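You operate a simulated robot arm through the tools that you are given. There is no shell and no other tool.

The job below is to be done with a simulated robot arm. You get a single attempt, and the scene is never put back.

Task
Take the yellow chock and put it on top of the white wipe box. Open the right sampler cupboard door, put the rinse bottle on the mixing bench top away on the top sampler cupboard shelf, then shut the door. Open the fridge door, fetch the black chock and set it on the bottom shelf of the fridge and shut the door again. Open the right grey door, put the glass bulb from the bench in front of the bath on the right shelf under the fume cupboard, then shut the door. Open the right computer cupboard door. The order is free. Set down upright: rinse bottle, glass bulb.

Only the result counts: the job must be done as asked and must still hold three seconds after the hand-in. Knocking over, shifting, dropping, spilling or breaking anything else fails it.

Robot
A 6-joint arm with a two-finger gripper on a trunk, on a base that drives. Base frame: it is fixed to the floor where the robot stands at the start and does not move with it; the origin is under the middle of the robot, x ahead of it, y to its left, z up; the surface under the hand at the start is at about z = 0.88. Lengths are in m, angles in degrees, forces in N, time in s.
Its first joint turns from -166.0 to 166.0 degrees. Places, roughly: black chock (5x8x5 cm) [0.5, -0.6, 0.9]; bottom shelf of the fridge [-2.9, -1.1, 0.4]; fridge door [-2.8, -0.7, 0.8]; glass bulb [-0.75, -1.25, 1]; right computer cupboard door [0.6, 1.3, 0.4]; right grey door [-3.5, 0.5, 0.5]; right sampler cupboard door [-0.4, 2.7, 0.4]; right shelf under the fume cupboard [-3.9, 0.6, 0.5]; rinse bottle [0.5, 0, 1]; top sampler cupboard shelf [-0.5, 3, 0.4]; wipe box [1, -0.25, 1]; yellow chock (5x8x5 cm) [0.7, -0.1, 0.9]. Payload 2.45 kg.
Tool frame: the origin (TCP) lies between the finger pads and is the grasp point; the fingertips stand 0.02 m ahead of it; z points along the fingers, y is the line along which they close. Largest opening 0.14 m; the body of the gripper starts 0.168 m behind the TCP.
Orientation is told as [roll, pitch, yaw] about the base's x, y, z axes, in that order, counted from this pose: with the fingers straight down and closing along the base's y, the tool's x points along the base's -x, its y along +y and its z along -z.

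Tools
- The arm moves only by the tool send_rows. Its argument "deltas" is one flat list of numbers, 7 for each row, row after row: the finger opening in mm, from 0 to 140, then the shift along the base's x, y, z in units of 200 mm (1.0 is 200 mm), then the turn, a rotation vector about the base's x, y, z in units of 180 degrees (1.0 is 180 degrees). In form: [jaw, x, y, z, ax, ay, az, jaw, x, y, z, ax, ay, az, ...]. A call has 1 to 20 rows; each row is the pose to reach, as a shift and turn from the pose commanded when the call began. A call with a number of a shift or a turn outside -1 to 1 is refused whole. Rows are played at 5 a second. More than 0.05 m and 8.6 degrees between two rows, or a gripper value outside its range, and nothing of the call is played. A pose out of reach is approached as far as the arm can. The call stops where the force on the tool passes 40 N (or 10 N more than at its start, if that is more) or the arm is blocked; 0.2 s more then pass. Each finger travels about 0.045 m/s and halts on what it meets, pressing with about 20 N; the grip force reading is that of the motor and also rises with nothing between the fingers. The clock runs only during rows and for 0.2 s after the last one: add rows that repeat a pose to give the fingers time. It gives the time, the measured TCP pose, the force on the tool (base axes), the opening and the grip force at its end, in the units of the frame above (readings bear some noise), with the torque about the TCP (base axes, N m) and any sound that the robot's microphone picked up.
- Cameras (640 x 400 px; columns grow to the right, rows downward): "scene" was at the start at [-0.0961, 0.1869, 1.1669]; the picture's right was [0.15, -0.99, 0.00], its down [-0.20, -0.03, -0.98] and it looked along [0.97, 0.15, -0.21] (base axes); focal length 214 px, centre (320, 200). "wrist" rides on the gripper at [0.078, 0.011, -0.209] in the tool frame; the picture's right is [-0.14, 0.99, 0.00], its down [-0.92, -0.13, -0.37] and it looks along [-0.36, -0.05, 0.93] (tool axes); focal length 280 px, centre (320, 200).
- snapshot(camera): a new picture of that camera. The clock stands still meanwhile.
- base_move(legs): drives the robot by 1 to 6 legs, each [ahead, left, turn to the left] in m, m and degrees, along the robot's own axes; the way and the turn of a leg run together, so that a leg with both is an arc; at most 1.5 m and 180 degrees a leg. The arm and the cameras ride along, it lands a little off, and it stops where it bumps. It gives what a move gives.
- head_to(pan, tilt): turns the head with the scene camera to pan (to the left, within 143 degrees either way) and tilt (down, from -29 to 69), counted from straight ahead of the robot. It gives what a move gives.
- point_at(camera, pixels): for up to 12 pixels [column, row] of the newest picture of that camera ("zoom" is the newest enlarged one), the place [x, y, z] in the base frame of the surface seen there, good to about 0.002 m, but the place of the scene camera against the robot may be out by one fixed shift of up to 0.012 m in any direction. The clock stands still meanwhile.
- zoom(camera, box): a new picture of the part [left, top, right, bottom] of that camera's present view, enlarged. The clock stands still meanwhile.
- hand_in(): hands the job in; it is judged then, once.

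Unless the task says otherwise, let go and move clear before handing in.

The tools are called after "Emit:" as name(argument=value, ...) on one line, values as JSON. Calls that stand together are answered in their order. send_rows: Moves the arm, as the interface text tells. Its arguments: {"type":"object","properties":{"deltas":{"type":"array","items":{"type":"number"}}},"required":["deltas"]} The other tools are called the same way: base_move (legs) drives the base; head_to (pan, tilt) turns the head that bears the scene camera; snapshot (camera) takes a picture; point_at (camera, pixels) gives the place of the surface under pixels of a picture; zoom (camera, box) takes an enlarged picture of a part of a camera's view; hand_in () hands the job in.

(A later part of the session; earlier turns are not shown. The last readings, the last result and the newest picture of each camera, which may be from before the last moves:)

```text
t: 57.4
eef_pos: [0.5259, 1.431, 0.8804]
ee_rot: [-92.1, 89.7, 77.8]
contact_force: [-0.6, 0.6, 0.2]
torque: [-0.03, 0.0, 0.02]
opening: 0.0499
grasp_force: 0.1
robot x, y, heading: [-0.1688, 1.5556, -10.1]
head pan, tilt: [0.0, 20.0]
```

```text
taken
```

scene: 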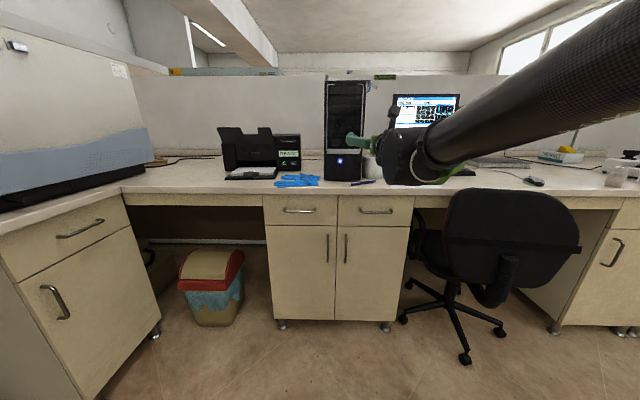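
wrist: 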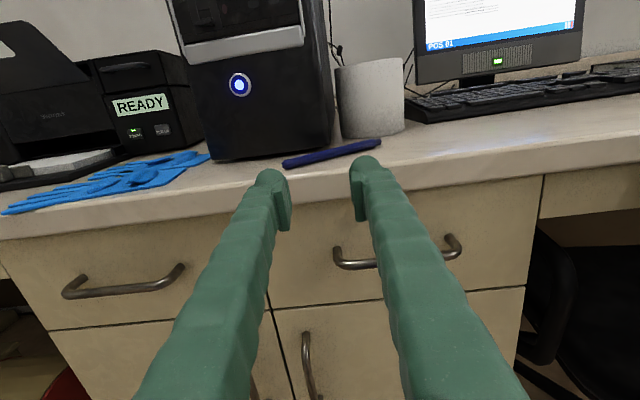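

The first call was refused for a slightly too long step, but the straight descent went clear of the bench edge. I'll retract 0.13 m now, then continue lowering.

Emit:
send_rows(deltas=[50, -0.16, 0.09, 0, 0, 0, 0, 50, -0.32, 0.17, 0, 0, 0, 0, 50, -0.48, 0.26, 0, 0, 0, 0, 50, -0.63, 0.345, -0.05, 0, 0, 0, 50, -0.63, 0.345, -0.25, 0, 0, 0, 50, -0.63, 0.345, -0.45, 0, 0, 0, 50, -0.63, 0.345, -0.65, 0, 0, 0, 50, -0.63, 0.345, -0.85, 0, 0, 0, 50, -0.63, 0.345, -1, 0, 0, 0])

Emit:
snapshot(camera="wrist")

```text
t: 59.4
eef_pos: [0.3996, 1.503, 0.8032]
ee_rot: [-78.3, 89.8, 91.6]
contact_force: [-0.7, -0.5, 0.7]
torque: [-0.02, -0.01, 0.01]
opening: 0.0501
grasp_force: 0.1
out of reach, approached as far as the arm can: row 6, 7, 8, 9
robot x, y, heading: [-0.1717, 1.5555, -10.2]
head pan, tilt: [0.0, 20.0]
```

```text
taken
```

wrist: 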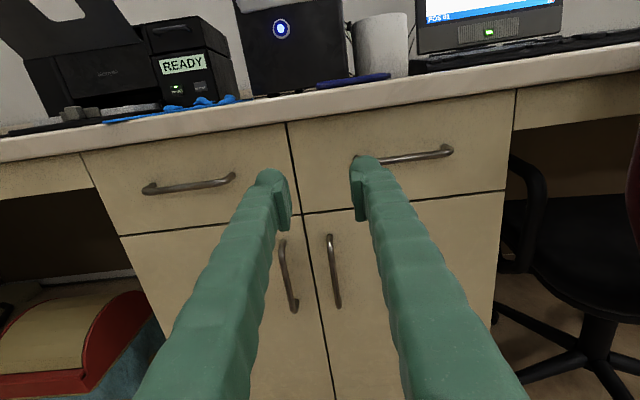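

Below z≈0.80 this close-in pose is out of reach. I'll try lowering while extending forward a bit (still short of the drawers).

Emit:
send_rows(deltas=[50, 0.1, -0.02, -0.05, 0, 0, 0, 50, 0.2, -0.03, -0.15, 0, 0, 0, 50, 0.3, -0.05, -0.3, 0, 0, 0, 50, 0.35, -0.06, -0.45, 0, 0, 0, 50, 0.35, -0.06, -0.6, 0, 0, 0, 50, 0.35, -0.06, -0.75, 0, 0, 0])

Emit:
snapshot(camera="wrist")

```text
t: 60.8
eef_pos: [0.4748, 1.4883, 0.7973]
ee_rot: [-43.3, 89.7, 126.7]
contact_force: [0.1, 0.6, 0.3]
torque: [0.03, -0.01, 0.02]
opening: 0.0498
grasp_force: 0.1
out of reach, approached as far as the arm can: row 1, 2, 3, 4, 5, 6
robot x, y, heading: [-0.1711, 1.5565, -10.2]
head pan, tilt: [0.0, 20.0]
```

```text
taken
```

wrist: 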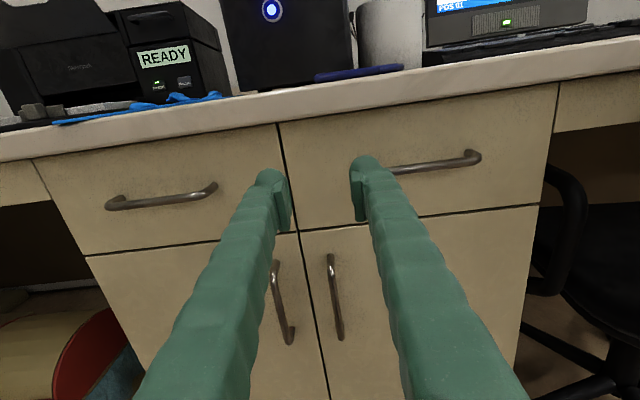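

The limit seems to be about z≈0.8 for a horizontal tool in this arm posture. I'll tilt the tool 45° downward, which should allow lower reach.

Emit:
send_rows(deltas=[50, -0.05, 0.01, 0, 0.00725, 0.041, 0, 50, -0.1, 0.02, 0, 0.0145, 0.082, 0, 50, -0.15, 0.03, 0, 0.02175, 0.123, 0, 50, -0.2, 0.04, 0, 0.029, 0.164, 0, 50, -0.25, 0.05, 0, 0.0362, 0.205, 0, 50, -0.3, 0.06, 0, 0.0435, 0.246, 0])

Emit:
send_rows(deltas=[50, 0, 0, -0.15, 0, 0, 0, 50, 0, 0, -0.3, 0, 0, 0, 50, 0, 0, -0.5, 0, 0, 0, 50, 0, 0, -0.7, 0, 0, 0, 50, 0, 0, -0.9, 0, 0, 0])

Emit:
snapshot(camera="wrist")

```text
t: 62.2
eef_pos: [0.4143, 1.5235, 0.798]
ee_rot: [1.8, 45.5, 169.7]
contact_force: [-1.2, 0.2, -0.3]
torque: [0.0, 0.0, 0.01]
opening: 0.0499
grasp_force: 0.0
out of reach, approached as far as the arm can: row 5, 6
robot x, y, heading: [-0.1717, 1.5554, -10.2]
head pan, tilt: [0.0, 20.0]
```

```text
t: 63.4
eef_pos: [0.4138, 1.536, 0.6184]
ee_rot: [0.7, 45.4, 169.8]
contact_force: [-0.3, 0.7, -0.4]
torque: [-0.02, 0.01, 0.02]
opening: 0.05
grasp_force: 0.1
out of reach, approached as far as the arm can: row 1, 2, 3, 4, 5
robot x, y, heading: [-0.1682, 1.5558, -10.1]
head pan, tilt: [0.0, 20.0]
```

```text
taken
```

wrist: 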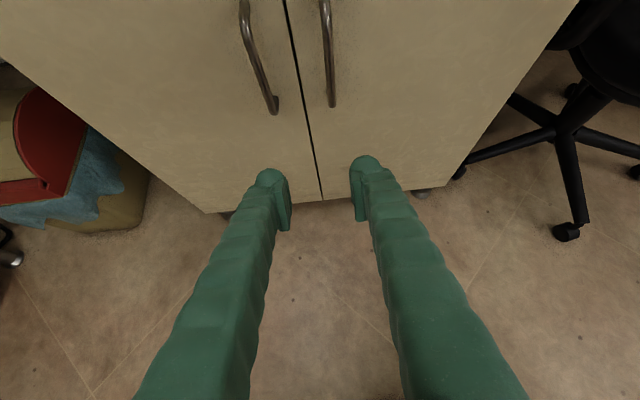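

With a 45° tilt the hand got down to z=0.618, drifting ~3 cm left. I'll check whether it can be corrected sideways and forward.

Emit:
send_rows(deltas=[50, 0.1, -0.1, 0, 0, 0, 0, 50, 0.2, -0.2, 0, 0, 0, 0, 50, 0.3, -0.3, 0, 0, 0, 0, 50, 0.3, -0.3, 0, 0, 0, 0])

Emit:
snapshot(camera="wrist")

Emit:
snapshot(camera="scene")

```text
t: 64.4
eef_pos: [0.4721, 1.5088, 0.6196]
ee_rot: [2.8, 46.0, 169.7]
contact_force: [-0.1, 0.7, -1.1]
torque: [-0.02, 0.01, 0.01]
opening: 0.0499
grasp_force: 0.0
out of reach, approached as far as the arm can: row 1, 2, 3, 4
robot x, y, heading: [-0.17, 1.5563, -10.2]
head pan, tilt: [0.0, 20.0]
```

```text
taken
```

wrist: 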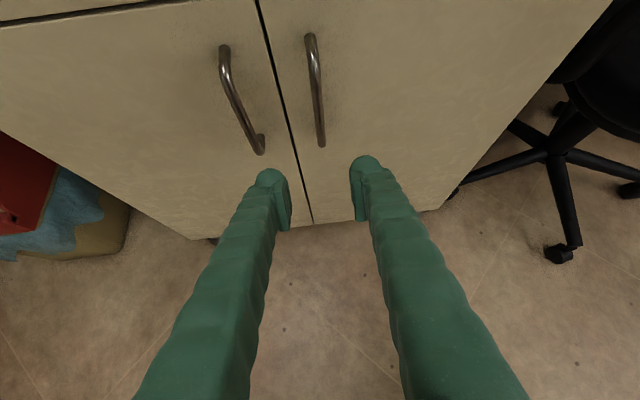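

```text
taken
```

scene: 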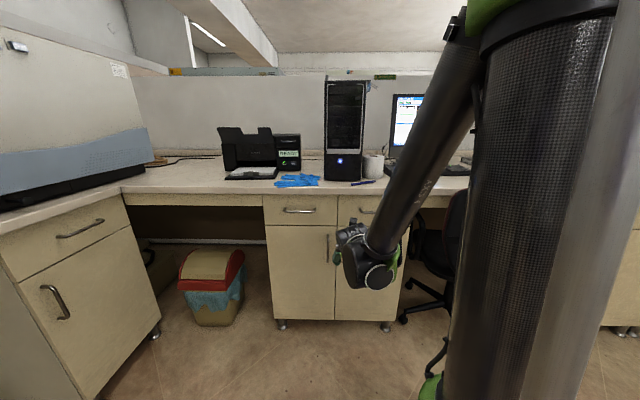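

The wrist is near the door now, handle bar in the wrist view from (310,40) to (321,145). Measuring it with the wrist camera.

Emit:
point_at(camera="wrist", pixels=[[313, 60], [316, 90], [320, 125], [321, 142], [225, 55], [240, 110], [262, 148], [285, 120], [360, 100], [297, 160]])

```text
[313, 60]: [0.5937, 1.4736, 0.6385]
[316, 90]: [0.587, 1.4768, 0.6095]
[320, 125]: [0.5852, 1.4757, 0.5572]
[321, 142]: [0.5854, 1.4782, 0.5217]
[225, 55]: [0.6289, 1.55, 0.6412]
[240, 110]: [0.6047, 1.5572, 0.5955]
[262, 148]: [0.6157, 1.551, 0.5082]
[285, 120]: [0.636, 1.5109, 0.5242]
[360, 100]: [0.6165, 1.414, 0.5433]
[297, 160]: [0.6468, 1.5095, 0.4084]
```

Handle bar by wrist: (0.586,1.476), z 0.52–0.65. Approaching part of the way to check how the y tracks.

Emit:
send_rows(deltas=[50, 0.12, -0.04, -0.02, 0, 0, 0, 50, 0.24, -0.07, -0.04, 0, 0, 0, 50, 0.3, -0.09, -0.06, 0, 0, 0])

Emit:
snapshot(camera="wrist")

```text
t: 65.2
eef_pos: [0.5329, 1.4969, 0.6051]
ee_rot: [3.5, 46.1, 169.7]
contact_force: [0.6, -0.3, -0.2]
torque: [0.01, 0.0, -0.03]
opening: 0.05
grasp_force: 0.1
out of reach, approached as far as the arm can: row 2, 3
robot x, y, heading: [-0.1706, 1.5583, -10.1]
head pan, tilt: [0.0, 20.0]
```

```text
taken
```

wrist: 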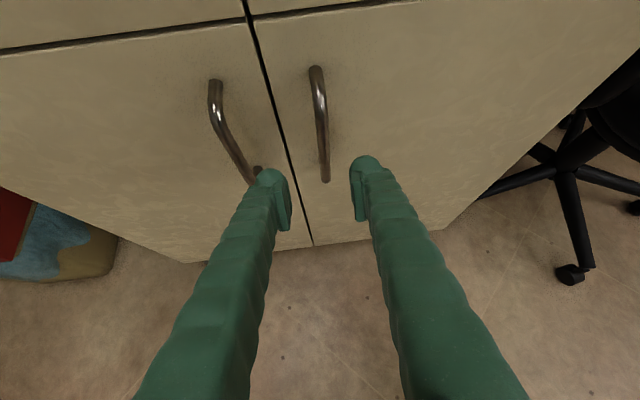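

Tracking is good enough. Completing the approach to the bar.

Emit:
send_rows(deltas=[50, 0.08, -0.05, 0, 0, 0, 0, 50, 0.16, -0.09, 0, 0, 0, 0, 50, 0.22, -0.12, 0, 0, 0, 0, 50, 0.255, -0.14, 0, 0, 0, 0])

Emit:
snapshot(camera="wrist")

```text
t: 66.2
eef_pos: [0.5835, 1.483, 0.6041]
ee_rot: [4.5, 46.4, 169.7]
contact_force: [-0.1, 0.7, -0.9]
torque: [0.0, -0.02, -0.01]
opening: 0.0499
grasp_force: 0.0
out of reach, approached as far as the arm can: row 1, 2, 3, 4
robot x, y, heading: [-0.17, 1.5583, -10.3]
head pan, tilt: [0.0, 20.0]
```

```text
taken
```

wrist: 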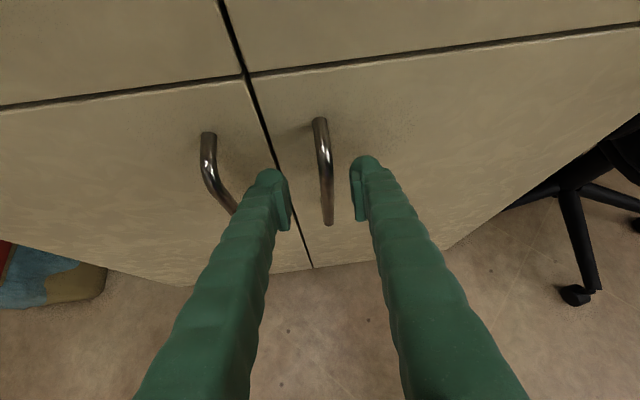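

The bar is between the pads. Closing on it.

Emit:
send_rows(deltas=[5, 0, 0, 0, 0, 0, 0, 5, 0, 0, 0, 0, 0, 0, 5, 0, 0, 0, 0, 0, 0, 5, 0, 0, 0, 0, 0, 0])

```text
t: 67.2
eef_pos: [0.5825, 1.4815, 0.6052]
ee_rot: [4.3, 46.3, 169.7]
contact_force: [-3.6, -21.6, 0.6]
torque: [-0.04, -0.03, -0.2]
opening: 0.0198
grasp_force: 10.9
robot x, y, heading: [-0.1718, 1.5558, -10.2]
head pan, tilt: [0.0, 20.0]
```

One finger has met the bar and is pushing sideways; I'll shift right a few millimetres so both pads seat.

Emit:
send_rows(deltas=[5, 0, -0.015, 0, 0, 0, 0, 5, 0, -0.03, 0, 0, 0, 0, 5, 0, -0.03, 0, 0, 0, 0])

Emit:
snapshot(camera="wrist")

```text
t: 68.0
eef_pos: [0.5838, 1.4831, 0.6053]
ee_rot: [4.3, 46.2, 169.9]
contact_force: [-3.3, -24.2, 0.2]
torque: [-0.04, -0.04, -0.19]
opening: 0.0213
grasp_force: 12.4
out of reach, approached as far as the arm can: row 1, 2, 3
robot x, y, heading: [-0.17, 1.5528, -10.1]
head pan, tilt: [0.0, 20.0]
```

```text
taken
```

wrist: 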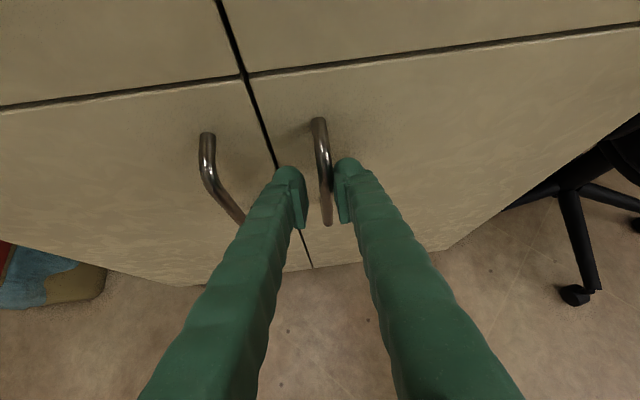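

Only the right pad touches; sideways shift is limited, likely a wrist-roll limit tied to yaw. I'll open slightly and yaw the tool a few degrees clockwise while shifting right.

Emit:
send_rows(deltas=[45, 0, 0, 0, 0, 0, 0, 45, 0, 0, 0, 0, 0, 0, 45, 0, -0.02, 0, 0, 0, -0.015, 45, 0, -0.04, 0, 0, 0, -0.03, 45, 0, -0.04, 0, 0, 0, -0.03])

Emit:
snapshot(camera="wrist")

```text
t: 69.2
eef_pos: [0.5841, 1.4757, 0.6048]
ee_rot: [2.9, 45.8, 164.3]
contact_force: [-0.2, -0.6, 0.7]
torque: [0.03, 0.01, 0.04]
opening: 0.045
grasp_force: 0.1
robot x, y, heading: [-0.171, 1.5591, -10.0]
head pan, tilt: [0.0, 20.0]
```

```text
taken
```

wrist: 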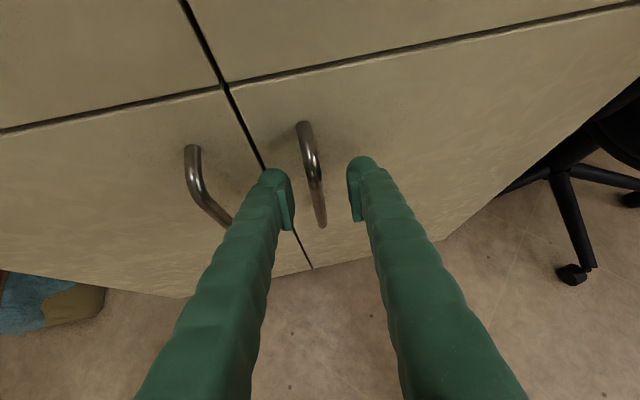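

No out-of-reach now and the bar is centred. Closing.

Emit:
send_rows(deltas=[2, 0, 0, 0, 0, 0, 0, 2, 0, 0, 0, 0, 0, 0, 2, 0, 0, 0, 0, 0, 0, 2, 0, 0, 0, 0, 0, 0])

```text
t: 70.2
eef_pos: [0.5829, 1.4764, 0.6044]
ee_rot: [2.6, 45.9, 164.4]
contact_force: [2.2, 25.8, -7.0]
torque: [0.25, 0.05, 0.14]
opening: 0.0106
grasp_force: 37.8
robot x, y, heading: [-0.1689, 1.5563, -9.9]
head pan, tilt: [0.0, 20.0]
```

Gripped (10.6 mm opening, 38 N). Pulling along the arc to about 20°.

Emit:
send_rows(deltas=[2, -0.0965, 0.0015, 0, 0, 0, 0, 2, -0.193, -0.004, 0, 0, 0, 0, 2, -0.289, -0.016, 0, 0, 0, 0, 2, -0.384, -0.0345, 0, 0, 0, 0, 2, -0.4775, -0.0595, 0, 0, 0, 0])

Emit:
snapshot(camera="wrist")

```text
t: 70.7
eef_pos: [0.5555, 1.4783, 0.6056]
ee_rot: [2.7, 45.7, 164.3]
contact_force: [-1.6, 4.2, -9.8]
torque: [0.19, 0.16, 0.05]
opening: 0.0103
grasp_force: 37.0
robot x, y, heading: [-0.1691, 1.5538, -9.9]
head pan, tilt: [0.0, 20.0]
stopped in row 2: the force on the tool passed its limit at 42 N (the readings are from after the stop); the commanded pose is now the measured one
```

```text
taken
```

wrist: 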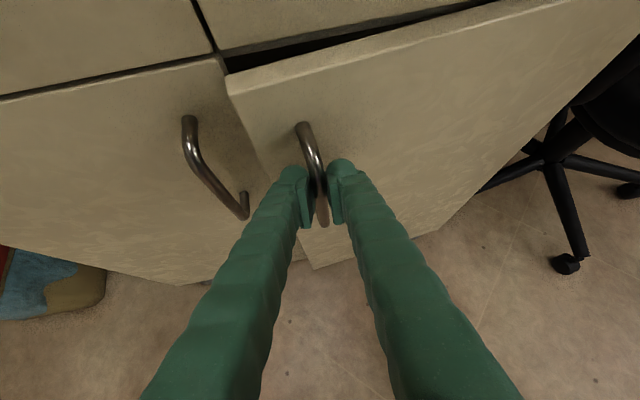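

The door has come ajar (dark gap at (340,40)). Continuing more slowly along the arc.

Emit:
send_rows(deltas=[2, -0.048, -0.0035, 0, 0, 0, 0, 2, -0.096, -0.009, 0, 0, 0, 0, 2, -0.1435, -0.016, 0, 0, 0, 0, 2, -0.1915, -0.025, 0, 0, 0, 0, 2, -0.2385, -0.035, 0, 0, 0, 0, 2, -0.2855, -0.047, 0, 0, 0, 0, 2, -0.3315, -0.061, 0, 0, 0, 0, 2, -0.3775, -0.076, 0, 0, 0, 0, 2, -0.423, -0.093, 0, 0, 0, 0, 2, -0.4675, -0.1115, 0, 0, 0, 0])

Emit:
snapshot(camera="wrist")

```text
t: 72.0
eef_pos: [0.5047, 1.4734, 0.605]
ee_rot: [2.6, 45.8, 164.6]
contact_force: [-0.9, 3.7, 2.2]
torque: [0.06, -0.02, 0.0]
opening: 0.0103
grasp_force: 37.6
robot x, y, heading: [-0.1722, 1.5575, -9.7]
head pan, tilt: [0.0, 20.0]
stopped in row 6: the force on the tool passed its limit at 42 N (the readings are from after the stop); the commanded pose is now the measured one
```

```text
taken
```

wrist: 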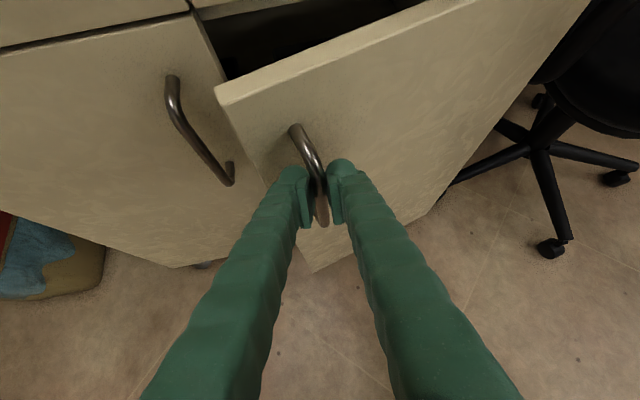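

Door is ~17° open; the path fits a hinge slightly nearer me. Continuing with a corrected arc.

Emit:
send_rows(deltas=[2, -0.048, -0.0105, 0, 0, 0, 0, 2, -0.095, -0.022, 0, 0, 0, 0, 2, -0.142, -0.0355, 0, 0, 0, 0, 2, -0.1885, -0.0505, 0, 0, 0, 0, 2, -0.2345, -0.0675, 0, 0, 0, 0, 2, -0.2795, -0.0855, 0, 0, 0, 0, 2, -0.324, -0.1055, 0, 0, 0, 0, 2, -0.368, -0.127, 0, 0, 0, 0, 2, -0.411, -0.1495, 0, 0, 0, 0, 2, -0.453, -0.174, 0, 0, 0, 0])

Emit:
snapshot(camera="wrist")

```text
t: 74.2
eef_pos: [0.4213, 1.4428, 0.6049]
ee_rot: [3.6, 45.9, 164.3]
contact_force: [3.3, -6.1, -18.2]
torque: [0.18, 0.23, -0.08]
opening: 0.0104
grasp_force: 37.4
out of reach, approached as far as the arm can: row 9, 10
robot x, y, heading: [-0.1711, 1.5535, -10.4]
head pan, tilt: [0.0, 20.0]
stopped in row 10: the force on the tool passed its limit at 44 N (the readings are from after the stop); the commanded pose is now the measured one
```

```text
taken
```

wrist: 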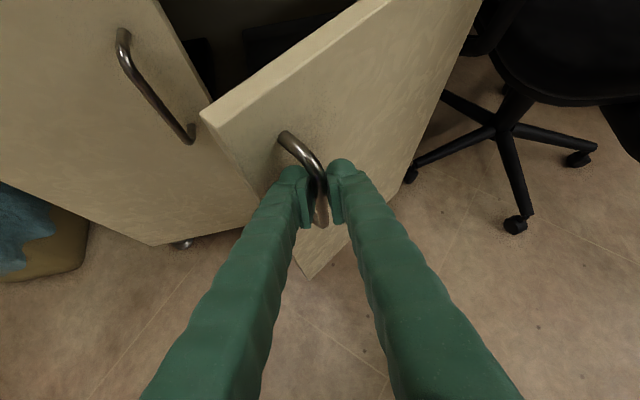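

Door is ~37° open. Releasing the handle and backing off; then I'll go round the free edge to push from inside.

Emit:
send_rows(deltas=[25, 0, 0, 0, 0, 0, 0, 50, 0, 0, 0, 0, 0, 0, 50, 0, 0, 0, 0, 0, 0, 50, -0.12, 0.034, 0, 0, 0, 0, 50, -0.24, 0.067, 0, 0, 0, 0, 50, -0.33, 0.093, 0, 0, 0, 0])

Emit:
snapshot(camera="wrist")

```text
t: 75.5
eef_pos: [0.3553, 1.4631, 0.6059]
ee_rot: [3.4, 45.9, 164.3]
contact_force: [1.0, 0.3, 0.0]
torque: [0.0, -0.01, -0.03]
opening: 0.05
grasp_force: 0.1
robot x, y, heading: [-0.1721, 1.5561, -10.1]
head pan, tilt: [0.0, 20.0]
```

```text
taken
```

wrist: 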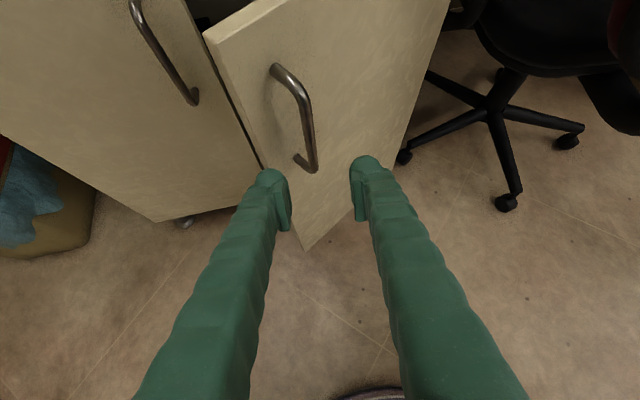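

Released cleanly; the door's free edge runs from (207,38) down to (306,247). Measuring it.

Emit:
point_at(camera="wrist", pixels=[[210, 45], [240, 110], [280, 200], [303, 240], [300, 20], [340, 100], [400, 80], [120, 60]])

```text
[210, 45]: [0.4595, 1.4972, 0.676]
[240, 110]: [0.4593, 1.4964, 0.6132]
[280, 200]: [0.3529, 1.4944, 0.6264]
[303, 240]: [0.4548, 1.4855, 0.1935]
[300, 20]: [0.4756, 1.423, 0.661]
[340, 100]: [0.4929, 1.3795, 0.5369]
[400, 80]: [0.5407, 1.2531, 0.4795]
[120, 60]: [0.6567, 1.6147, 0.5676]
```

The free edge is at (0.46,1.497), top z≈0.68. Closing the fingers and moving left, then forward past the edge.

Emit:
send_rows(deltas=[30, 0.01, 0.2, 0, 0, 0, 0, 10, 0.01, 0.4, 0, 0, 0, 0, 10, 0.02, 0.6, 0, 0, 0, 0, 10, 0.2, 0.57, 0, 0, 0, 0, 10, 0.4, 0.54, 0, 0, 0, 0, 10, 0.6, 0.51, 0, 0, 0, 0, 10, 0.77, 0.485, 0, 0, 0, 0])

Emit:
snapshot(camera="wrist")

```text
t: 77.2
eef_pos: [0.5081, 1.5607, 0.6055]
ee_rot: [3.7, 45.9, 164.3]
contact_force: [0.5, -0.3, 0.9]
torque: [0.01, 0.05, -0.03]
opening: 0.0099
grasp_force: 0.0
robot x, y, heading: [-0.1743, 1.5585, -10.1]
head pan, tilt: [0.0, 20.0]
```

```text
taken
```

wrist: 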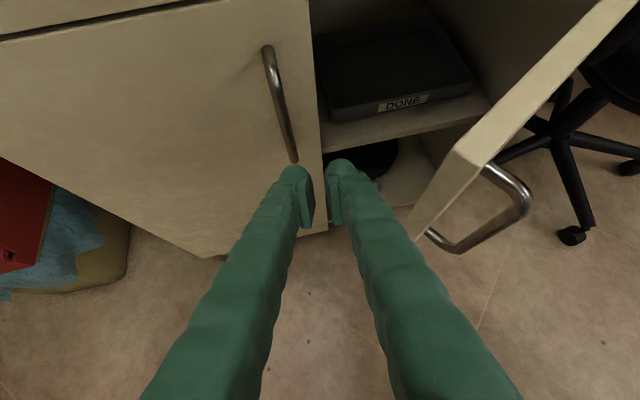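

The finger is inside left of the free edge; the door's inner side is to the right. Sweeping the door open along its arc, yawing the tool clockwise as I go.

Emit:
send_rows(deltas=[10, 0.035, -0.2, 0, 0, 0, 0, 10, 0.035, -0.38, 0, 0, 0, -0.01, 10, 0.029, -0.513, 0, 0, 0, -0.02, 10, -0.1055, -0.5435, 0, 0, 0, -0.03, 10, -0.236, -0.5875, 0, 0, 0, -0.04, 10, -0.3815, -0.656, 0, 0, 0, -0.055, 10, -0.535, -0.755, 0, 0, 0, -0.07, 10, -0.658, -0.8585, 0, 0, 0, -0.085, 10, -0.7815, -0.994, 0, 0, 0, -0.1])

Emit:
snapshot(camera="wrist")

```text
t: 79.2
eef_pos: [0.3518, 1.3611, 0.6076]
ee_rot: [3.5, 45.9, 146.3]
contact_force: [0.0, -0.8, 0.3]
torque: [-0.01, 0.01, -0.04]
opening: 0.01
grasp_force: 0.1
robot x, y, heading: [-0.1678, 1.5561, -10.0]
head pan, tilt: [0.0, 20.0]
```

```text
taken
```

wrist: 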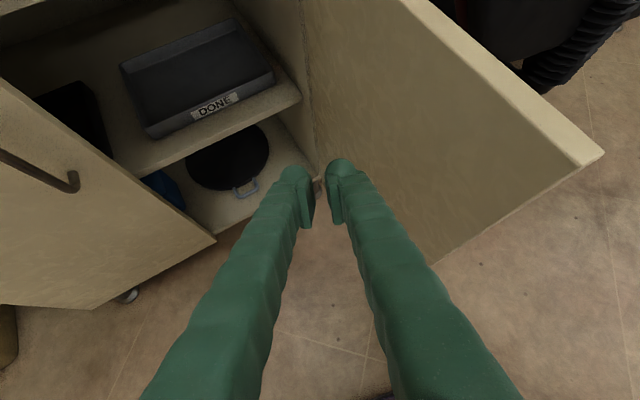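

The door is well open now; its far edge shows at (600,155). Measuring its angle.

Emit:
point_at(camera="wrist", pixels=[[598, 155], [578, 165], [500, 130], [400, 100], [330, 60], [330, 120], [420, 220], [560, 60]])

Emit:
snapshot(camera="scene")

```text
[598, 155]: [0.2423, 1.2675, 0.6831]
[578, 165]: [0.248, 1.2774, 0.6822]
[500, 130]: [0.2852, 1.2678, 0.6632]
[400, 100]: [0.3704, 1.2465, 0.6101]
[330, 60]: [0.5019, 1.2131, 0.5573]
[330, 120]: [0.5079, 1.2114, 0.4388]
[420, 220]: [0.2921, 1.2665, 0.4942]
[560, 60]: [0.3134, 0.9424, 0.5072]
```

```text
taken
```

scene: 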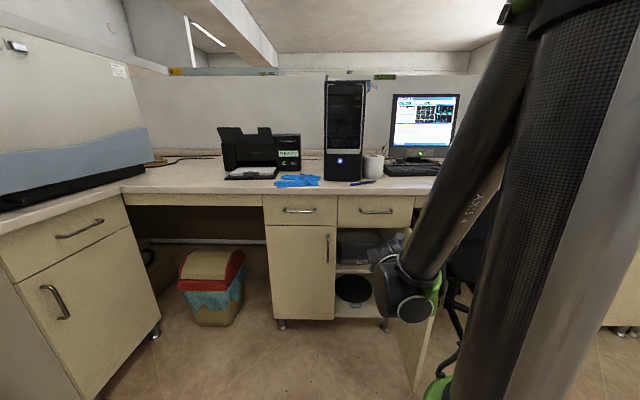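

The door stands at about 87°. I'll nudge it gently a little further (~95°), still 8 cm clear of the chair.

Emit:
send_rows(deltas=[10, -0.08, -0.12, 0, 0, 0, -0.01, 10, -0.14, -0.22, 0, 0, 0, -0.02, 10, -0.18, -0.3, 0, 0, 0, -0.03, 10, -0.21, -0.36, 0, 0, 0, -0.03, 10, -0.225, -0.41, 0, 0, 0, -0.03, 10, -0.235, -0.45, 0, 0, 0, -0.03, 10, -0.235, -0.45, 0, 0, 0, -0.03])

Emit:
snapshot(camera="wrist")

```text
t: 80.8
eef_pos: [0.3054, 1.2719, 0.6055]
ee_rot: [3.5, 46.0, 140.9]
contact_force: [-0.9, 0.5, -0.6]
torque: [0.0, 0.01, 0.02]
opening: 0.0097
grasp_force: 0.0
robot x, y, heading: [-0.1684, 1.5535, -10.1]
head pan, tilt: [0.0, 20.0]
```

```text
taken
```

wrist: 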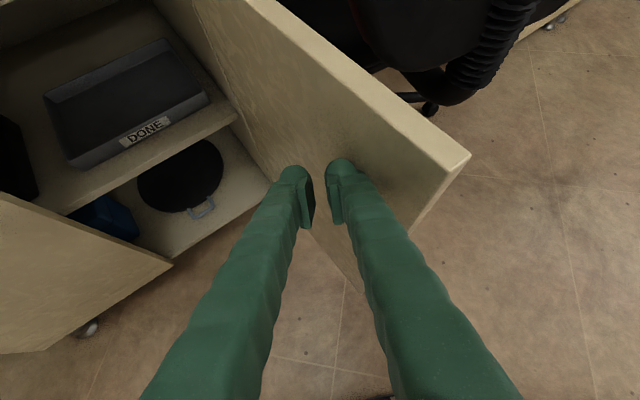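

Emit:
point_at(camera="wrist", pixels=[[465, 155], [440, 168], [380, 160], [300, 60], [235, 20], [500, 70], [440, 100]])

```text
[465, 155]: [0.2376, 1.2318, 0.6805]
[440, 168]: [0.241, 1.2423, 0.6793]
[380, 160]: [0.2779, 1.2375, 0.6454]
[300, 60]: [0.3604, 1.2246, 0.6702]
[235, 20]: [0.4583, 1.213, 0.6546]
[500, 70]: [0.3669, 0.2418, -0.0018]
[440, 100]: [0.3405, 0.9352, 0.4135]
```

The door is now at ~94° and still. Moving the hand away from it, up and back.

Emit:
send_rows(deltas=[10, -0.1, 0.2, 0, 0, 0, 0, 10, -0.2, 0.4, 0.05, 0, 0, 0, 10, -0.22, 0.5, 0.25, 0, 0, 0.02, 10, -0.2, 0.6, 0.45, 0, 0, 0.04, 10, -0.12, 0.7, 0.65, 0, 0, 0.06, 10, -0.04, 0.8, 0.85, 0, 0, 0.08, 10, 0.04, 0.9, 1, 0, 0, 0.1])

Emit:
snapshot(camera="scene")

```text
t: 82.3
eef_pos: [0.3153, 1.4509, 0.8043]
ee_rot: [3.5, 46.0, 159.0]
contact_force: [0.1, -0.5, 0.8]
torque: [-0.01, -0.01, -0.01]
opening: 0.0097
grasp_force: 0.0
robot x, y, heading: [-0.1696, 1.555, -10.3]
head pan, tilt: [0.0, 20.0]
```

```text
taken
```

scene: 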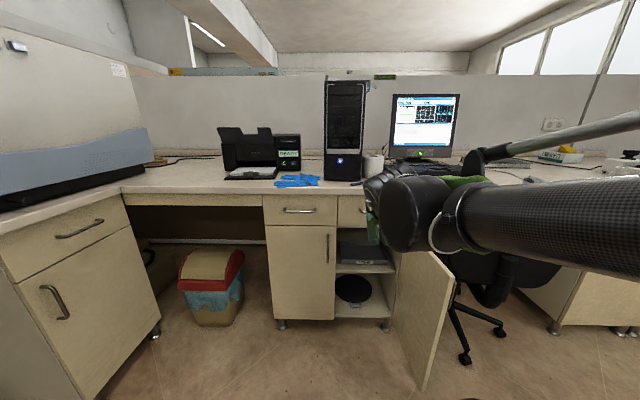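

Door stands open with the chair clear of it. Now driving back, turning left and approaching the sampler cupboard.

Emit:
base_move(legs=[[-0.3, 0, 0], [0, 0, 88.7], [0.3, 0.148, 0]])

Emit:
snapshot(camera="scene")

Emit:
snapshot(camera="wrist")

```text
t: 90.0
eef_pos: [-0.4507, 2.4096, 0.8039]
ee_rot: [3.6, 46.0, -111.4]
contact_force: [0.0, 1.0, 0.5]
torque: [0.0, 0.02, -0.01]
opening: 0.01
grasp_force: 0.0
robot x, y, heading: [-0.557, 1.9235, 79.6]
head pan, tilt: [0.0, 20.0]
```

```text
taken
```

scene: 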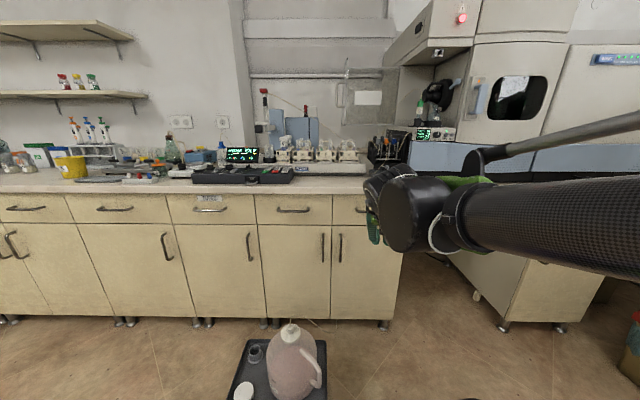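

```text
taken
```

wrist: 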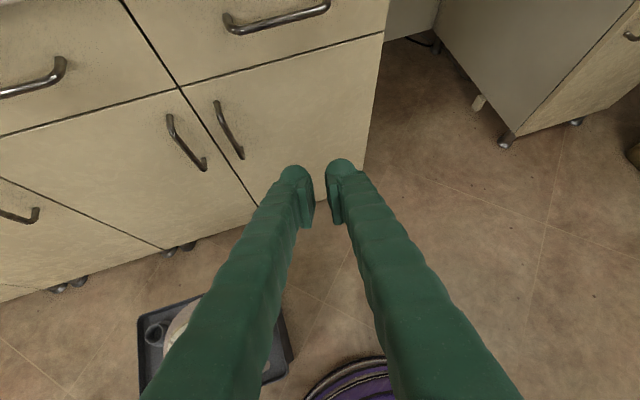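

I'm in front of the sampler; the stool with the carboy is just to my left front (wrist (290,360)). Measuring handle, door edges and stool.

Emit:
point_at(camera="wrist", pixels=[[216, 105], [228, 130], [240, 155], [170, 120], [203, 165], [290, 365], [280, 310], [305, 390], [350, 362], [250, 200], [320, 203], [372, 120]])

Emit:
point_at(camera="scene", pixels=[[326, 342], [326, 395], [258, 342], [290, 330], [319, 380], [341, 240], [341, 258], [331, 290], [402, 290]])

```text
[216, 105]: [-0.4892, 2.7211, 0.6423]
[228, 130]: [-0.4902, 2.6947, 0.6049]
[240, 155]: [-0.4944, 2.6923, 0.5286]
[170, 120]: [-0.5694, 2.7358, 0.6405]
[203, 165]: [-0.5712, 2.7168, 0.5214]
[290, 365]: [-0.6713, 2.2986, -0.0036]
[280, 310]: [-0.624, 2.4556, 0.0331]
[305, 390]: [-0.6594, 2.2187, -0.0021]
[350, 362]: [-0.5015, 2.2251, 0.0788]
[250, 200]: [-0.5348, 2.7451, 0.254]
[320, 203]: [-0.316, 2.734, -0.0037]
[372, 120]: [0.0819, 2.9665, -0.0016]
```

```text
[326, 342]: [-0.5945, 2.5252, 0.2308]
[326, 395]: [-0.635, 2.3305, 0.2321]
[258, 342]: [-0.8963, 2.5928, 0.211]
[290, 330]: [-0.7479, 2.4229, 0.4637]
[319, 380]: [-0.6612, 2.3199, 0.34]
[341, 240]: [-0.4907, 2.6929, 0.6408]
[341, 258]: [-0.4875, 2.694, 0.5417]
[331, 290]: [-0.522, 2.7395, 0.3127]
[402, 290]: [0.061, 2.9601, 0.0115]
```

Handle bar is at (-0.490,2.694), z 0.53–0.64; stool's right edge at x≈-0.60 stays outside the door sweep. Lowering to a pre-grasp pose with a 50 mm opening.

Emit:
send_rows(deltas=[50, -0.043, 0.1, -0.143, 0, 0, 0.005, 50, -0.086, 0.2, -0.286, 0, 0, 0.01, 50, -0.129, 0.3, -0.429, 0, 0, 0.015, 50, -0.172, 0.4, -0.571, 0, 0, 0.02, 50, -0.215, 0.5, -0.714, 0, 0, 0.025, 50, -0.258, 0.6, -0.857, 0, 0, 0.03, 50, -0.3, 0.7, -1, 0, 0, 0.035])

Emit:
snapshot(camera="wrist")

```text
t: 91.6
eef_pos: [-0.5095, 2.5487, 0.605]
ee_rot: [3.5, 46.0, -105.2]
contact_force: [0.0, -0.1, 0.2]
torque: [0.03, 0.0, -0.05]
opening: 0.0501
grasp_force: 0.0
robot x, y, heading: [-0.557, 1.9239, 79.7]
head pan, tilt: [0.0, 20.0]
```

```text
taken
```

wrist: 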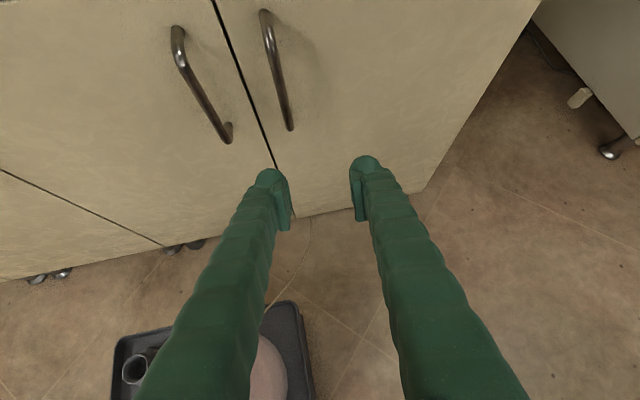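

Approaching the bar.

Emit:
send_rows(deltas=[50, 0.025, 0.2, -0.02, 0, 0, 0, 50, 0.05, 0.4, -0.04, 0, 0, 0, 50, 0.075, 0.58, -0.06, 0, 0, 0, 50, 0.092, 0.68, -0.075, 0, 0, 0, 50, 0.095, 0.72, -0.075, 0, 0, 0])

Emit:
snapshot(camera="wrist")

```text
t: 92.8
eef_pos: [-0.4907, 2.6948, 0.5915]
ee_rot: [3.5, 46.0, -105.2]
contact_force: [0.0, 1.0, 1.0]
torque: [0.02, -0.01, -0.02]
opening: 0.0497
grasp_force: 0.0
robot x, y, heading: [-0.5579, 1.9258, 79.7]
head pan, tilt: [0.0, 20.0]
```

```text
taken
```

wrist: 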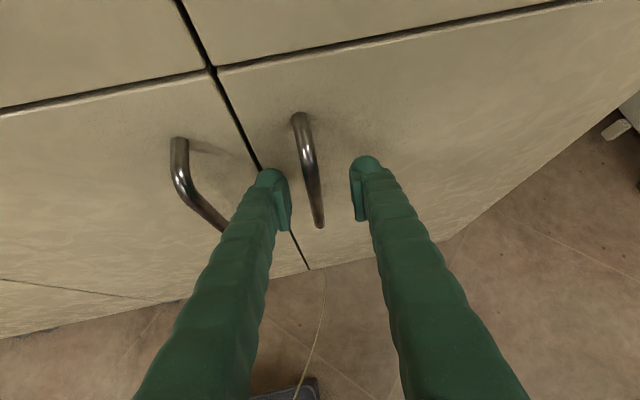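

Bar is between the pads. Closing.

Emit:
send_rows(deltas=[2, 0, 0, 0, 0, 0, 0, 2, 0, 0, 0, 0, 0, 0, 2, 0, 0, 0, 0, 0, 0, 2, 0, 0, 0, 0, 0, 0])

```text
t: 94.0
eef_pos: [-0.4953, 2.6944, 0.5898]
ee_rot: [3.2, 46.0, -105.0]
contact_force: [-3.8, 1.6, -4.8]
torque: [0.05, 0.14, 0.01]
opening: 0.0105
grasp_force: 38.1
robot x, y, heading: [-0.5619, 1.9272, 80.0]
head pan, tilt: [0.0, 20.0]
stopped in row 4: the force on the tool passed its limit at 42 N (the readings are from after the stop); the commanded pose is now the measured one
```

Gripped. Pulling slowly along the arc.

Emit:
send_rows(deltas=[2, -0.004, -0.054, 0, 0, 0, 0, 2, -0.007, -0.1075, 0, 0, 0, 0, 2, -0.0085, -0.1615, 0, 0, 0, 0, 2, -0.008, -0.215, 0, 0, 0, 0, 2, -0.0055, -0.2685, 0, 0, 0, 0, 2, -0.001, -0.322, 0, 0, 0, 0, 2, 0.005, -0.375, 0, 0, 0, 0, 2, 0.013, -0.428, 0, 0, 0, 0, 2, 0.023, -0.4805, 0, 0, 0, 0, 2, 0.0345, -0.533, 0, 0, 0, 0])

Emit:
snapshot(camera="wrist")

```text
t: 96.1
eef_pos: [-0.4863, 2.5916, 0.5907]
ee_rot: [3.4, 45.8, -105.2]
contact_force: [4.6, 1.3, -18.0]
torque: [-0.18, 0.12, -0.04]
opening: 0.0104
grasp_force: 37.2
robot x, y, heading: [-0.5573, 1.9256, 79.4]
head pan, tilt: [0.0, 20.0]
stopped in row 10: the force on the tool passed its limit at 42 N (the readings are from after the stop); the commanded pose is now the measured one
```

```text
taken
```

wrist: 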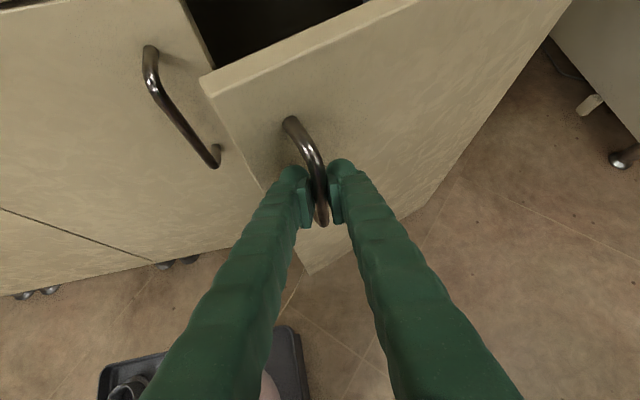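

About 20° open. Continuing another ~20°.

Emit:
send_rows(deltas=[2, 0.0135, -0.0515, 0, 0, 0, 0, 2, 0.028, -0.1025, 0, 0, 0, 0, 2, 0.0445, -0.153, 0, 0, 0, 0, 2, 0.0625, -0.2025, 0, 0, 0, 0, 2, 0.0825, -0.252, 0, 0, 0, 0, 2, 0.104, -0.3005, 0, 0, 0, 0, 2, 0.127, -0.348, 0, 0, 0, 0, 2, 0.152, -0.395, 0, 0, 0, 0, 2, 0.1785, -0.441, 0, 0, 0, 0])

Emit:
snapshot(camera="wrist")

```text
t: 98.1
eef_pos: [-0.45, 2.5035, 0.5904]
ee_rot: [3.6, 45.9, -105.1]
contact_force: [23.1, 15.2, 20.2]
torque: [0.23, -0.15, -0.05]
opening: 0.0105
grasp_force: 37.7
robot x, y, heading: [-0.5594, 1.9232, 79.4]
head pan, tilt: [0.0, 20.0]
```

```text
taken
```

wrist: 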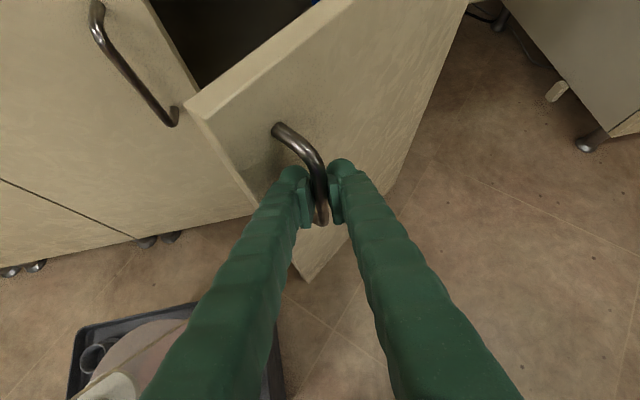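

~38° open. Releasing and backing off.

Emit:
send_rows(deltas=[25, 0, 0, 0, 0, 0, 0, 50, 0, 0, 0, 0, 0, 0, 50, 0, 0, 0, 0, 0, 0, 50, -0.03, -0.11, 0, 0, 0, 0, 50, -0.06, -0.22, 0, 0, 0, 0, 50, -0.085, -0.32, 0, 0, 0, 0])

Emit:
snapshot(camera="wrist")

```text
t: 99.5
eef_pos: [-0.467, 2.4383, 0.5903]
ee_rot: [3.4, 45.9, -105.2]
contact_force: [0.3, -0.1, 0.6]
torque: [-0.01, 0.02, 0.0]
opening: 0.0499
grasp_force: 0.1
robot x, y, heading: [-0.5572, 1.9262, 79.5]
head pan, tilt: [0.0, 20.0]
```

```text
taken
```

wrist: 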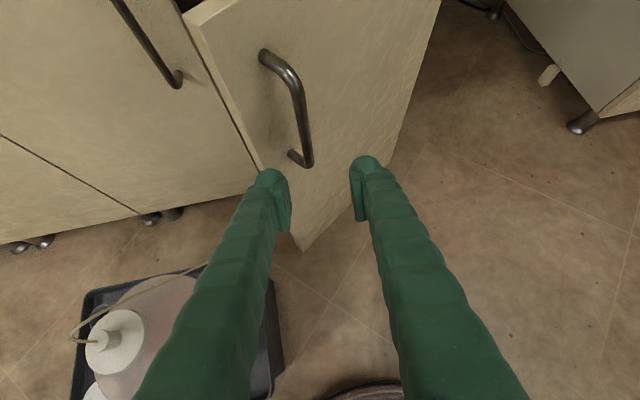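

Emit:
point_at(camera="wrist", pixels=[[190, 25], [215, 80], [303, 243], [225, 60], [300, 20], [350, 100], [400, 80], [118, 330], [85, 318]])

```text
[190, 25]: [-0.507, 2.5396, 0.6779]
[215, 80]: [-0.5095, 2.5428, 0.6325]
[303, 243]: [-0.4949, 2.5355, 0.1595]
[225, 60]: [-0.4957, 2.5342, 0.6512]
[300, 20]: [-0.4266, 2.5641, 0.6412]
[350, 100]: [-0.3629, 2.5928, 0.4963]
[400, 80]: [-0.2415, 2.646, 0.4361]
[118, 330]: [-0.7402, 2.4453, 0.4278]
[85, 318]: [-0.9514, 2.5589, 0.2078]
```

Free edge at (-0.507,2.540), door ~35° open. Closing fingers, going round the edge on the left and slightly higher.

Emit:
send_rows(deltas=[30, -0.2, 0.02, 0.05, 0, 0, 0, 10, -0.4, 0.06, 0.1, 0, 0, 0, 10, -0.56, 0.15, 0.1, 0, 0, 0, 10, -0.57, 0.35, 0.1, 0, 0, 0, 10, -0.56, 0.55, 0.1, 0, 0, 0, 10, -0.53, 0.75, 0.1, 0, 0, 0, 10, -0.5, 0.88, 0.1, 0, 0, 0])

Emit:
snapshot(camera="wrist")

```text
t: 101.1
eef_pos: [-0.5687, 2.6159, 0.6091]
ee_rot: [3.4, 45.9, -105.2]
contact_force: [0.0, -0.9, 0.3]
torque: [0.04, 0.0, 0.02]
opening: 0.0098
grasp_force: 0.2
robot x, y, heading: [-0.5575, 1.9284, 79.7]
head pan, tilt: [0.0, 20.0]
```

```text
taken
```

wrist: 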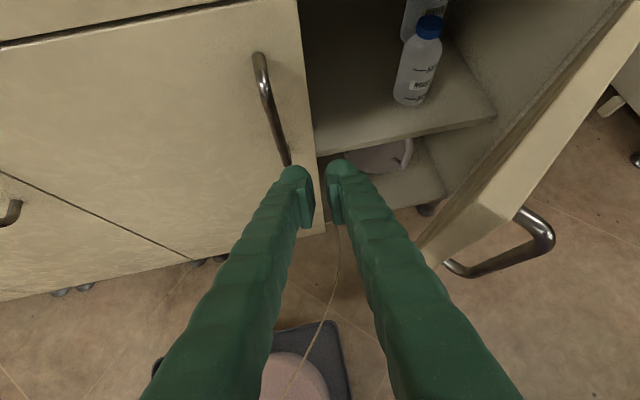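

The interior shows a shelf with other blue-capped bottles at (420,60). Measuring the shelf and bottles before swinging the door further.

Emit:
point_at(camera="wrist", pixels=[[330, 150], [400, 135], [490, 112], [350, 110], [420, 75], [408, 95], [430, 25], [412, 5], [470, 90], [340, 60], [375, 155]])

```text
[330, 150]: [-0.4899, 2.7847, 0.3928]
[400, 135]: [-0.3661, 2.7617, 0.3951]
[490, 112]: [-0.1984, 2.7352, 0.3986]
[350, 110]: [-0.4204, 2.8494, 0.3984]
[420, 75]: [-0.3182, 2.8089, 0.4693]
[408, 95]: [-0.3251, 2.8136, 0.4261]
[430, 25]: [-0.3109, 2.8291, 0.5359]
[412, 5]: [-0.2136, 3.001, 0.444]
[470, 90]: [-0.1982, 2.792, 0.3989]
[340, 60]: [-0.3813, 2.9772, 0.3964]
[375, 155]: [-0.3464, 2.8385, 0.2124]
```

Shelf is at z≈0.398 with a bottle at (-0.32,2.82). Now sweeping the door open along its arc.

Emit:
send_rows(deltas=[10, 0.1935, 0.055, 0, 0, 0, 0, 10, 0.3935, 0.03, 0, 0, 0, -0.01, 10, 0.5085, -0.0895, 0, 0, 0, -0.02, 10, 0.5735, -0.2695, 0, 0, 0, -0.03, 10, 0.6635, -0.437, 0, 0, 0, -0.04, 10, 0.7735, -0.5895, 0, 0, 0, -0.055, 10, 0.906, -0.7295, 0, 0, 0, -0.07, 10, 0.9885, -0.792, 0, 0, 0, -0.08])

Emit:
snapshot(camera="wrist")

```text
t: 101.7
eef_pos: [-0.5095, 2.6227, 0.6101]
ee_rot: [3.3, 45.9, -106.2]
contact_force: [-0.1, -0.1, -0.4]
torque: [0.01, 0.0, -0.01]
opening: 0.0099
grasp_force: 0.0
robot x, y, heading: [-0.558, 1.925, 79.6]
head pan, tilt: [0.0, 20.0]
stopped in row 2: the force on the tool passed its limit at 49 N (the readings are from after the stop); the commanded pose is now the measured one
```

```text
taken
```

wrist: 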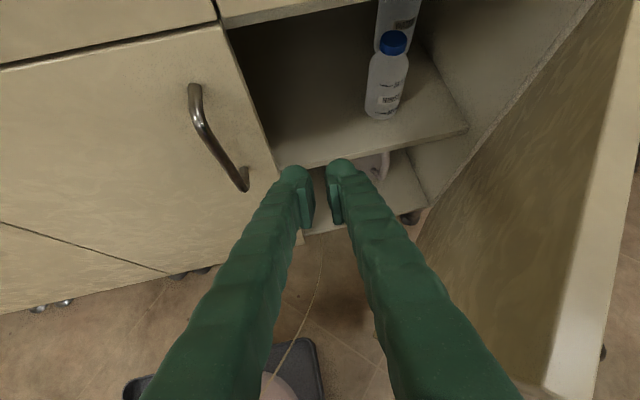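

The contact flung the door further open by itself. Measuring the door now.

Emit:
point_at(camera="wrist", pixels=[[625, 50], [560, 380], [520, 200], [450, 230], [590, 250], [470, 100], [390, 115], [600, 350], [250, 190]])

```text
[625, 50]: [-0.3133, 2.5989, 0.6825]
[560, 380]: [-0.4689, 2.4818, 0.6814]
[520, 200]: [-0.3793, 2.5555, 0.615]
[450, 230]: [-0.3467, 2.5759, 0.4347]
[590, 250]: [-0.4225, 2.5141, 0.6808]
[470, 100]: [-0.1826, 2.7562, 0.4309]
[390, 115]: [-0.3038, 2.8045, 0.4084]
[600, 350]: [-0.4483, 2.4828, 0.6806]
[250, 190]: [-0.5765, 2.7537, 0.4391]
```

Door at ~48°. I'll sweep it further slowly from the inside.

Emit:
send_rows(deltas=[10, 0.05, -0.04, 0, 0, 0, 0, 10, 0.1, -0.085, 0, 0, 0, 0, 10, 0.15, -0.13, 0, 0, 0, -0.004, 10, 0.2, -0.17, 0, 0, 0, -0.008, 10, 0.2475, -0.2135, 0, 0, 0, -0.01, 10, 0.29, -0.26, 0, 0, 0, -0.015, 10, 0.335, -0.31, 0, 0, 0, -0.02, 10, 0.38, -0.36, 0, 0, 0, -0.025, 10, 0.42, -0.405, 0, 0, 0, -0.03, 10, 0.4625, -0.4535, 0, 0, 0, -0.035, 10, 0.51, -0.51, 0, 0, 0, -0.04, 10, 0.555, -0.57, 0, 0, 0, -0.045, 10, 0.6025, -0.6285, 0, 0, 0, -0.05, 10, 0.645, -0.665, 0, 0, 0, -0.055, 10, 0.685, -0.7, 0, 0, 0, -0.06, 10, 0.725, -0.74, 0, 0, 0, -0.065, 10, 0.7675, -0.776, 0, 0, 0, -0.07, 10, 0.81, -0.805, 0, 0, 0, -0.075, 10, 0.855, -0.83, 0, 0, 0, -0.08, 10, 0.8975, -0.8585, 0, 0, 0, -0.085])

Emit:
snapshot(camera="wrist")

```text
t: 105.9
eef_pos: [-0.3303, 2.4523, 0.609]
ee_rot: [3.2, 46.0, -121.5]
contact_force: [0.7, -0.1, -0.2]
torque: [0.04, -0.03, -0.01]
opening: 0.0099
grasp_force: 0.1
robot x, y, heading: [-0.5591, 1.9278, 79.7]
head pan, tilt: [0.0, 20.0]
```

```text
taken
```

wrist: 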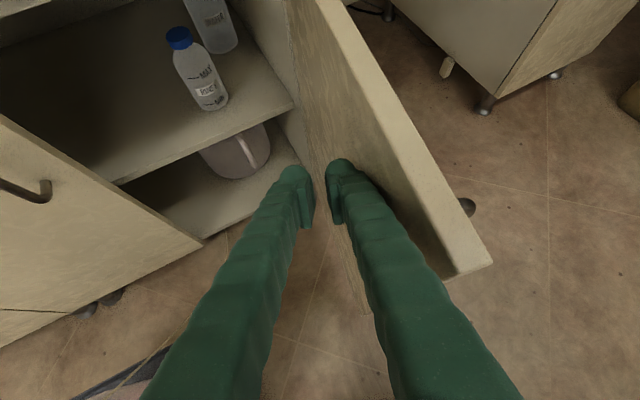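

Emit:
point_at(camera="wrist", pixels=[[488, 265], [465, 275], [320, 15], [360, 90], [400, 200], [330, 100], [200, 95], [210, 20], [180, 40], [130, 175], [280, 110], [60, 60]])

Emit:
snapshot(camera="scene")

```text
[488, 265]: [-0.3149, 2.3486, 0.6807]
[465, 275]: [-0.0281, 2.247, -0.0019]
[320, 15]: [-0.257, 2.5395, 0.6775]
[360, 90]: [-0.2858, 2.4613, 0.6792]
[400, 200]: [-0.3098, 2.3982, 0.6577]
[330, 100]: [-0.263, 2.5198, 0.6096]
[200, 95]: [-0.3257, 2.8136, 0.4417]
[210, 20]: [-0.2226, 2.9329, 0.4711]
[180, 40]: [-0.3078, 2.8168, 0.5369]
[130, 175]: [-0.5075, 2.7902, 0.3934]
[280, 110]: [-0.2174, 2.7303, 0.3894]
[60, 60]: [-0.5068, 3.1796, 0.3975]
```

```text
taken
```

scene: 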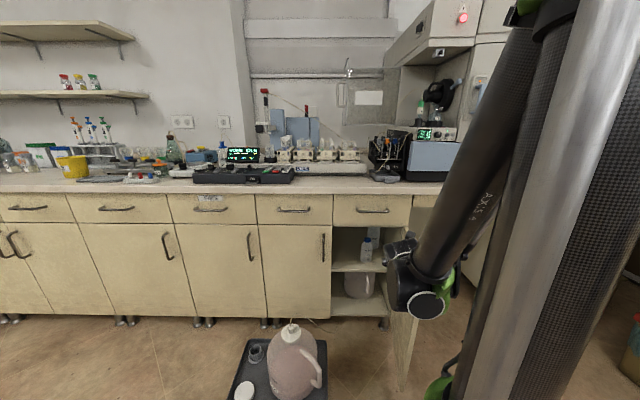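

Door at ~80°. Nudging further to roughly 95–100°.

Emit:
send_rows(deltas=[10, 0.05, -0.02, 0, 0, 0, -0.004, 10, 0.1, -0.04, 0, 0, 0, -0.008, 10, 0.15, -0.06, 0, 0, 0, -0.012, 10, 0.2, -0.08, 0, 0, 0, -0.016, 10, 0.25, -0.1, 0, 0, 0, -0.02, 10, 0.3, -0.11, 0, 0, 0, -0.024, 10, 0.35, -0.125, 0, 0, 0, -0.028, 10, 0.39, -0.137, 0, 0, 0, -0.03, 10, 0.39, -0.137, 0, 0, 0, -0.03])

Emit:
snapshot(camera="wrist")

```text
t: 107.9
eef_pos: [-0.2527, 2.4262, 0.6094]
ee_rot: [3.9, 46.1, -126.8]
contact_force: [-0.9, 0.7, 0.3]
torque: [-0.03, -0.03, -0.01]
opening: 0.0098
grasp_force: 0.0
robot x, y, heading: [-0.5608, 1.9278, 79.9]
head pan, tilt: [0.0, 20.0]
```

```text
taken
```

wrist: 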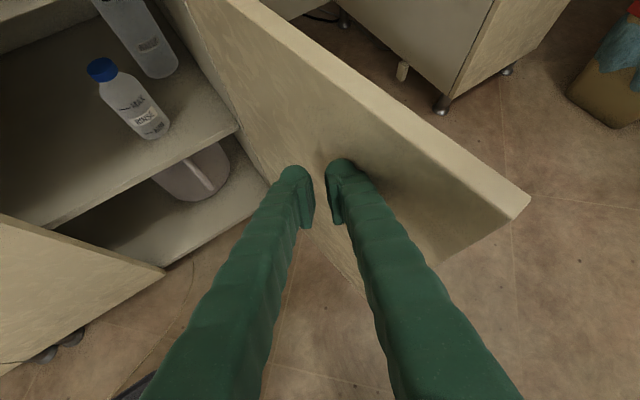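

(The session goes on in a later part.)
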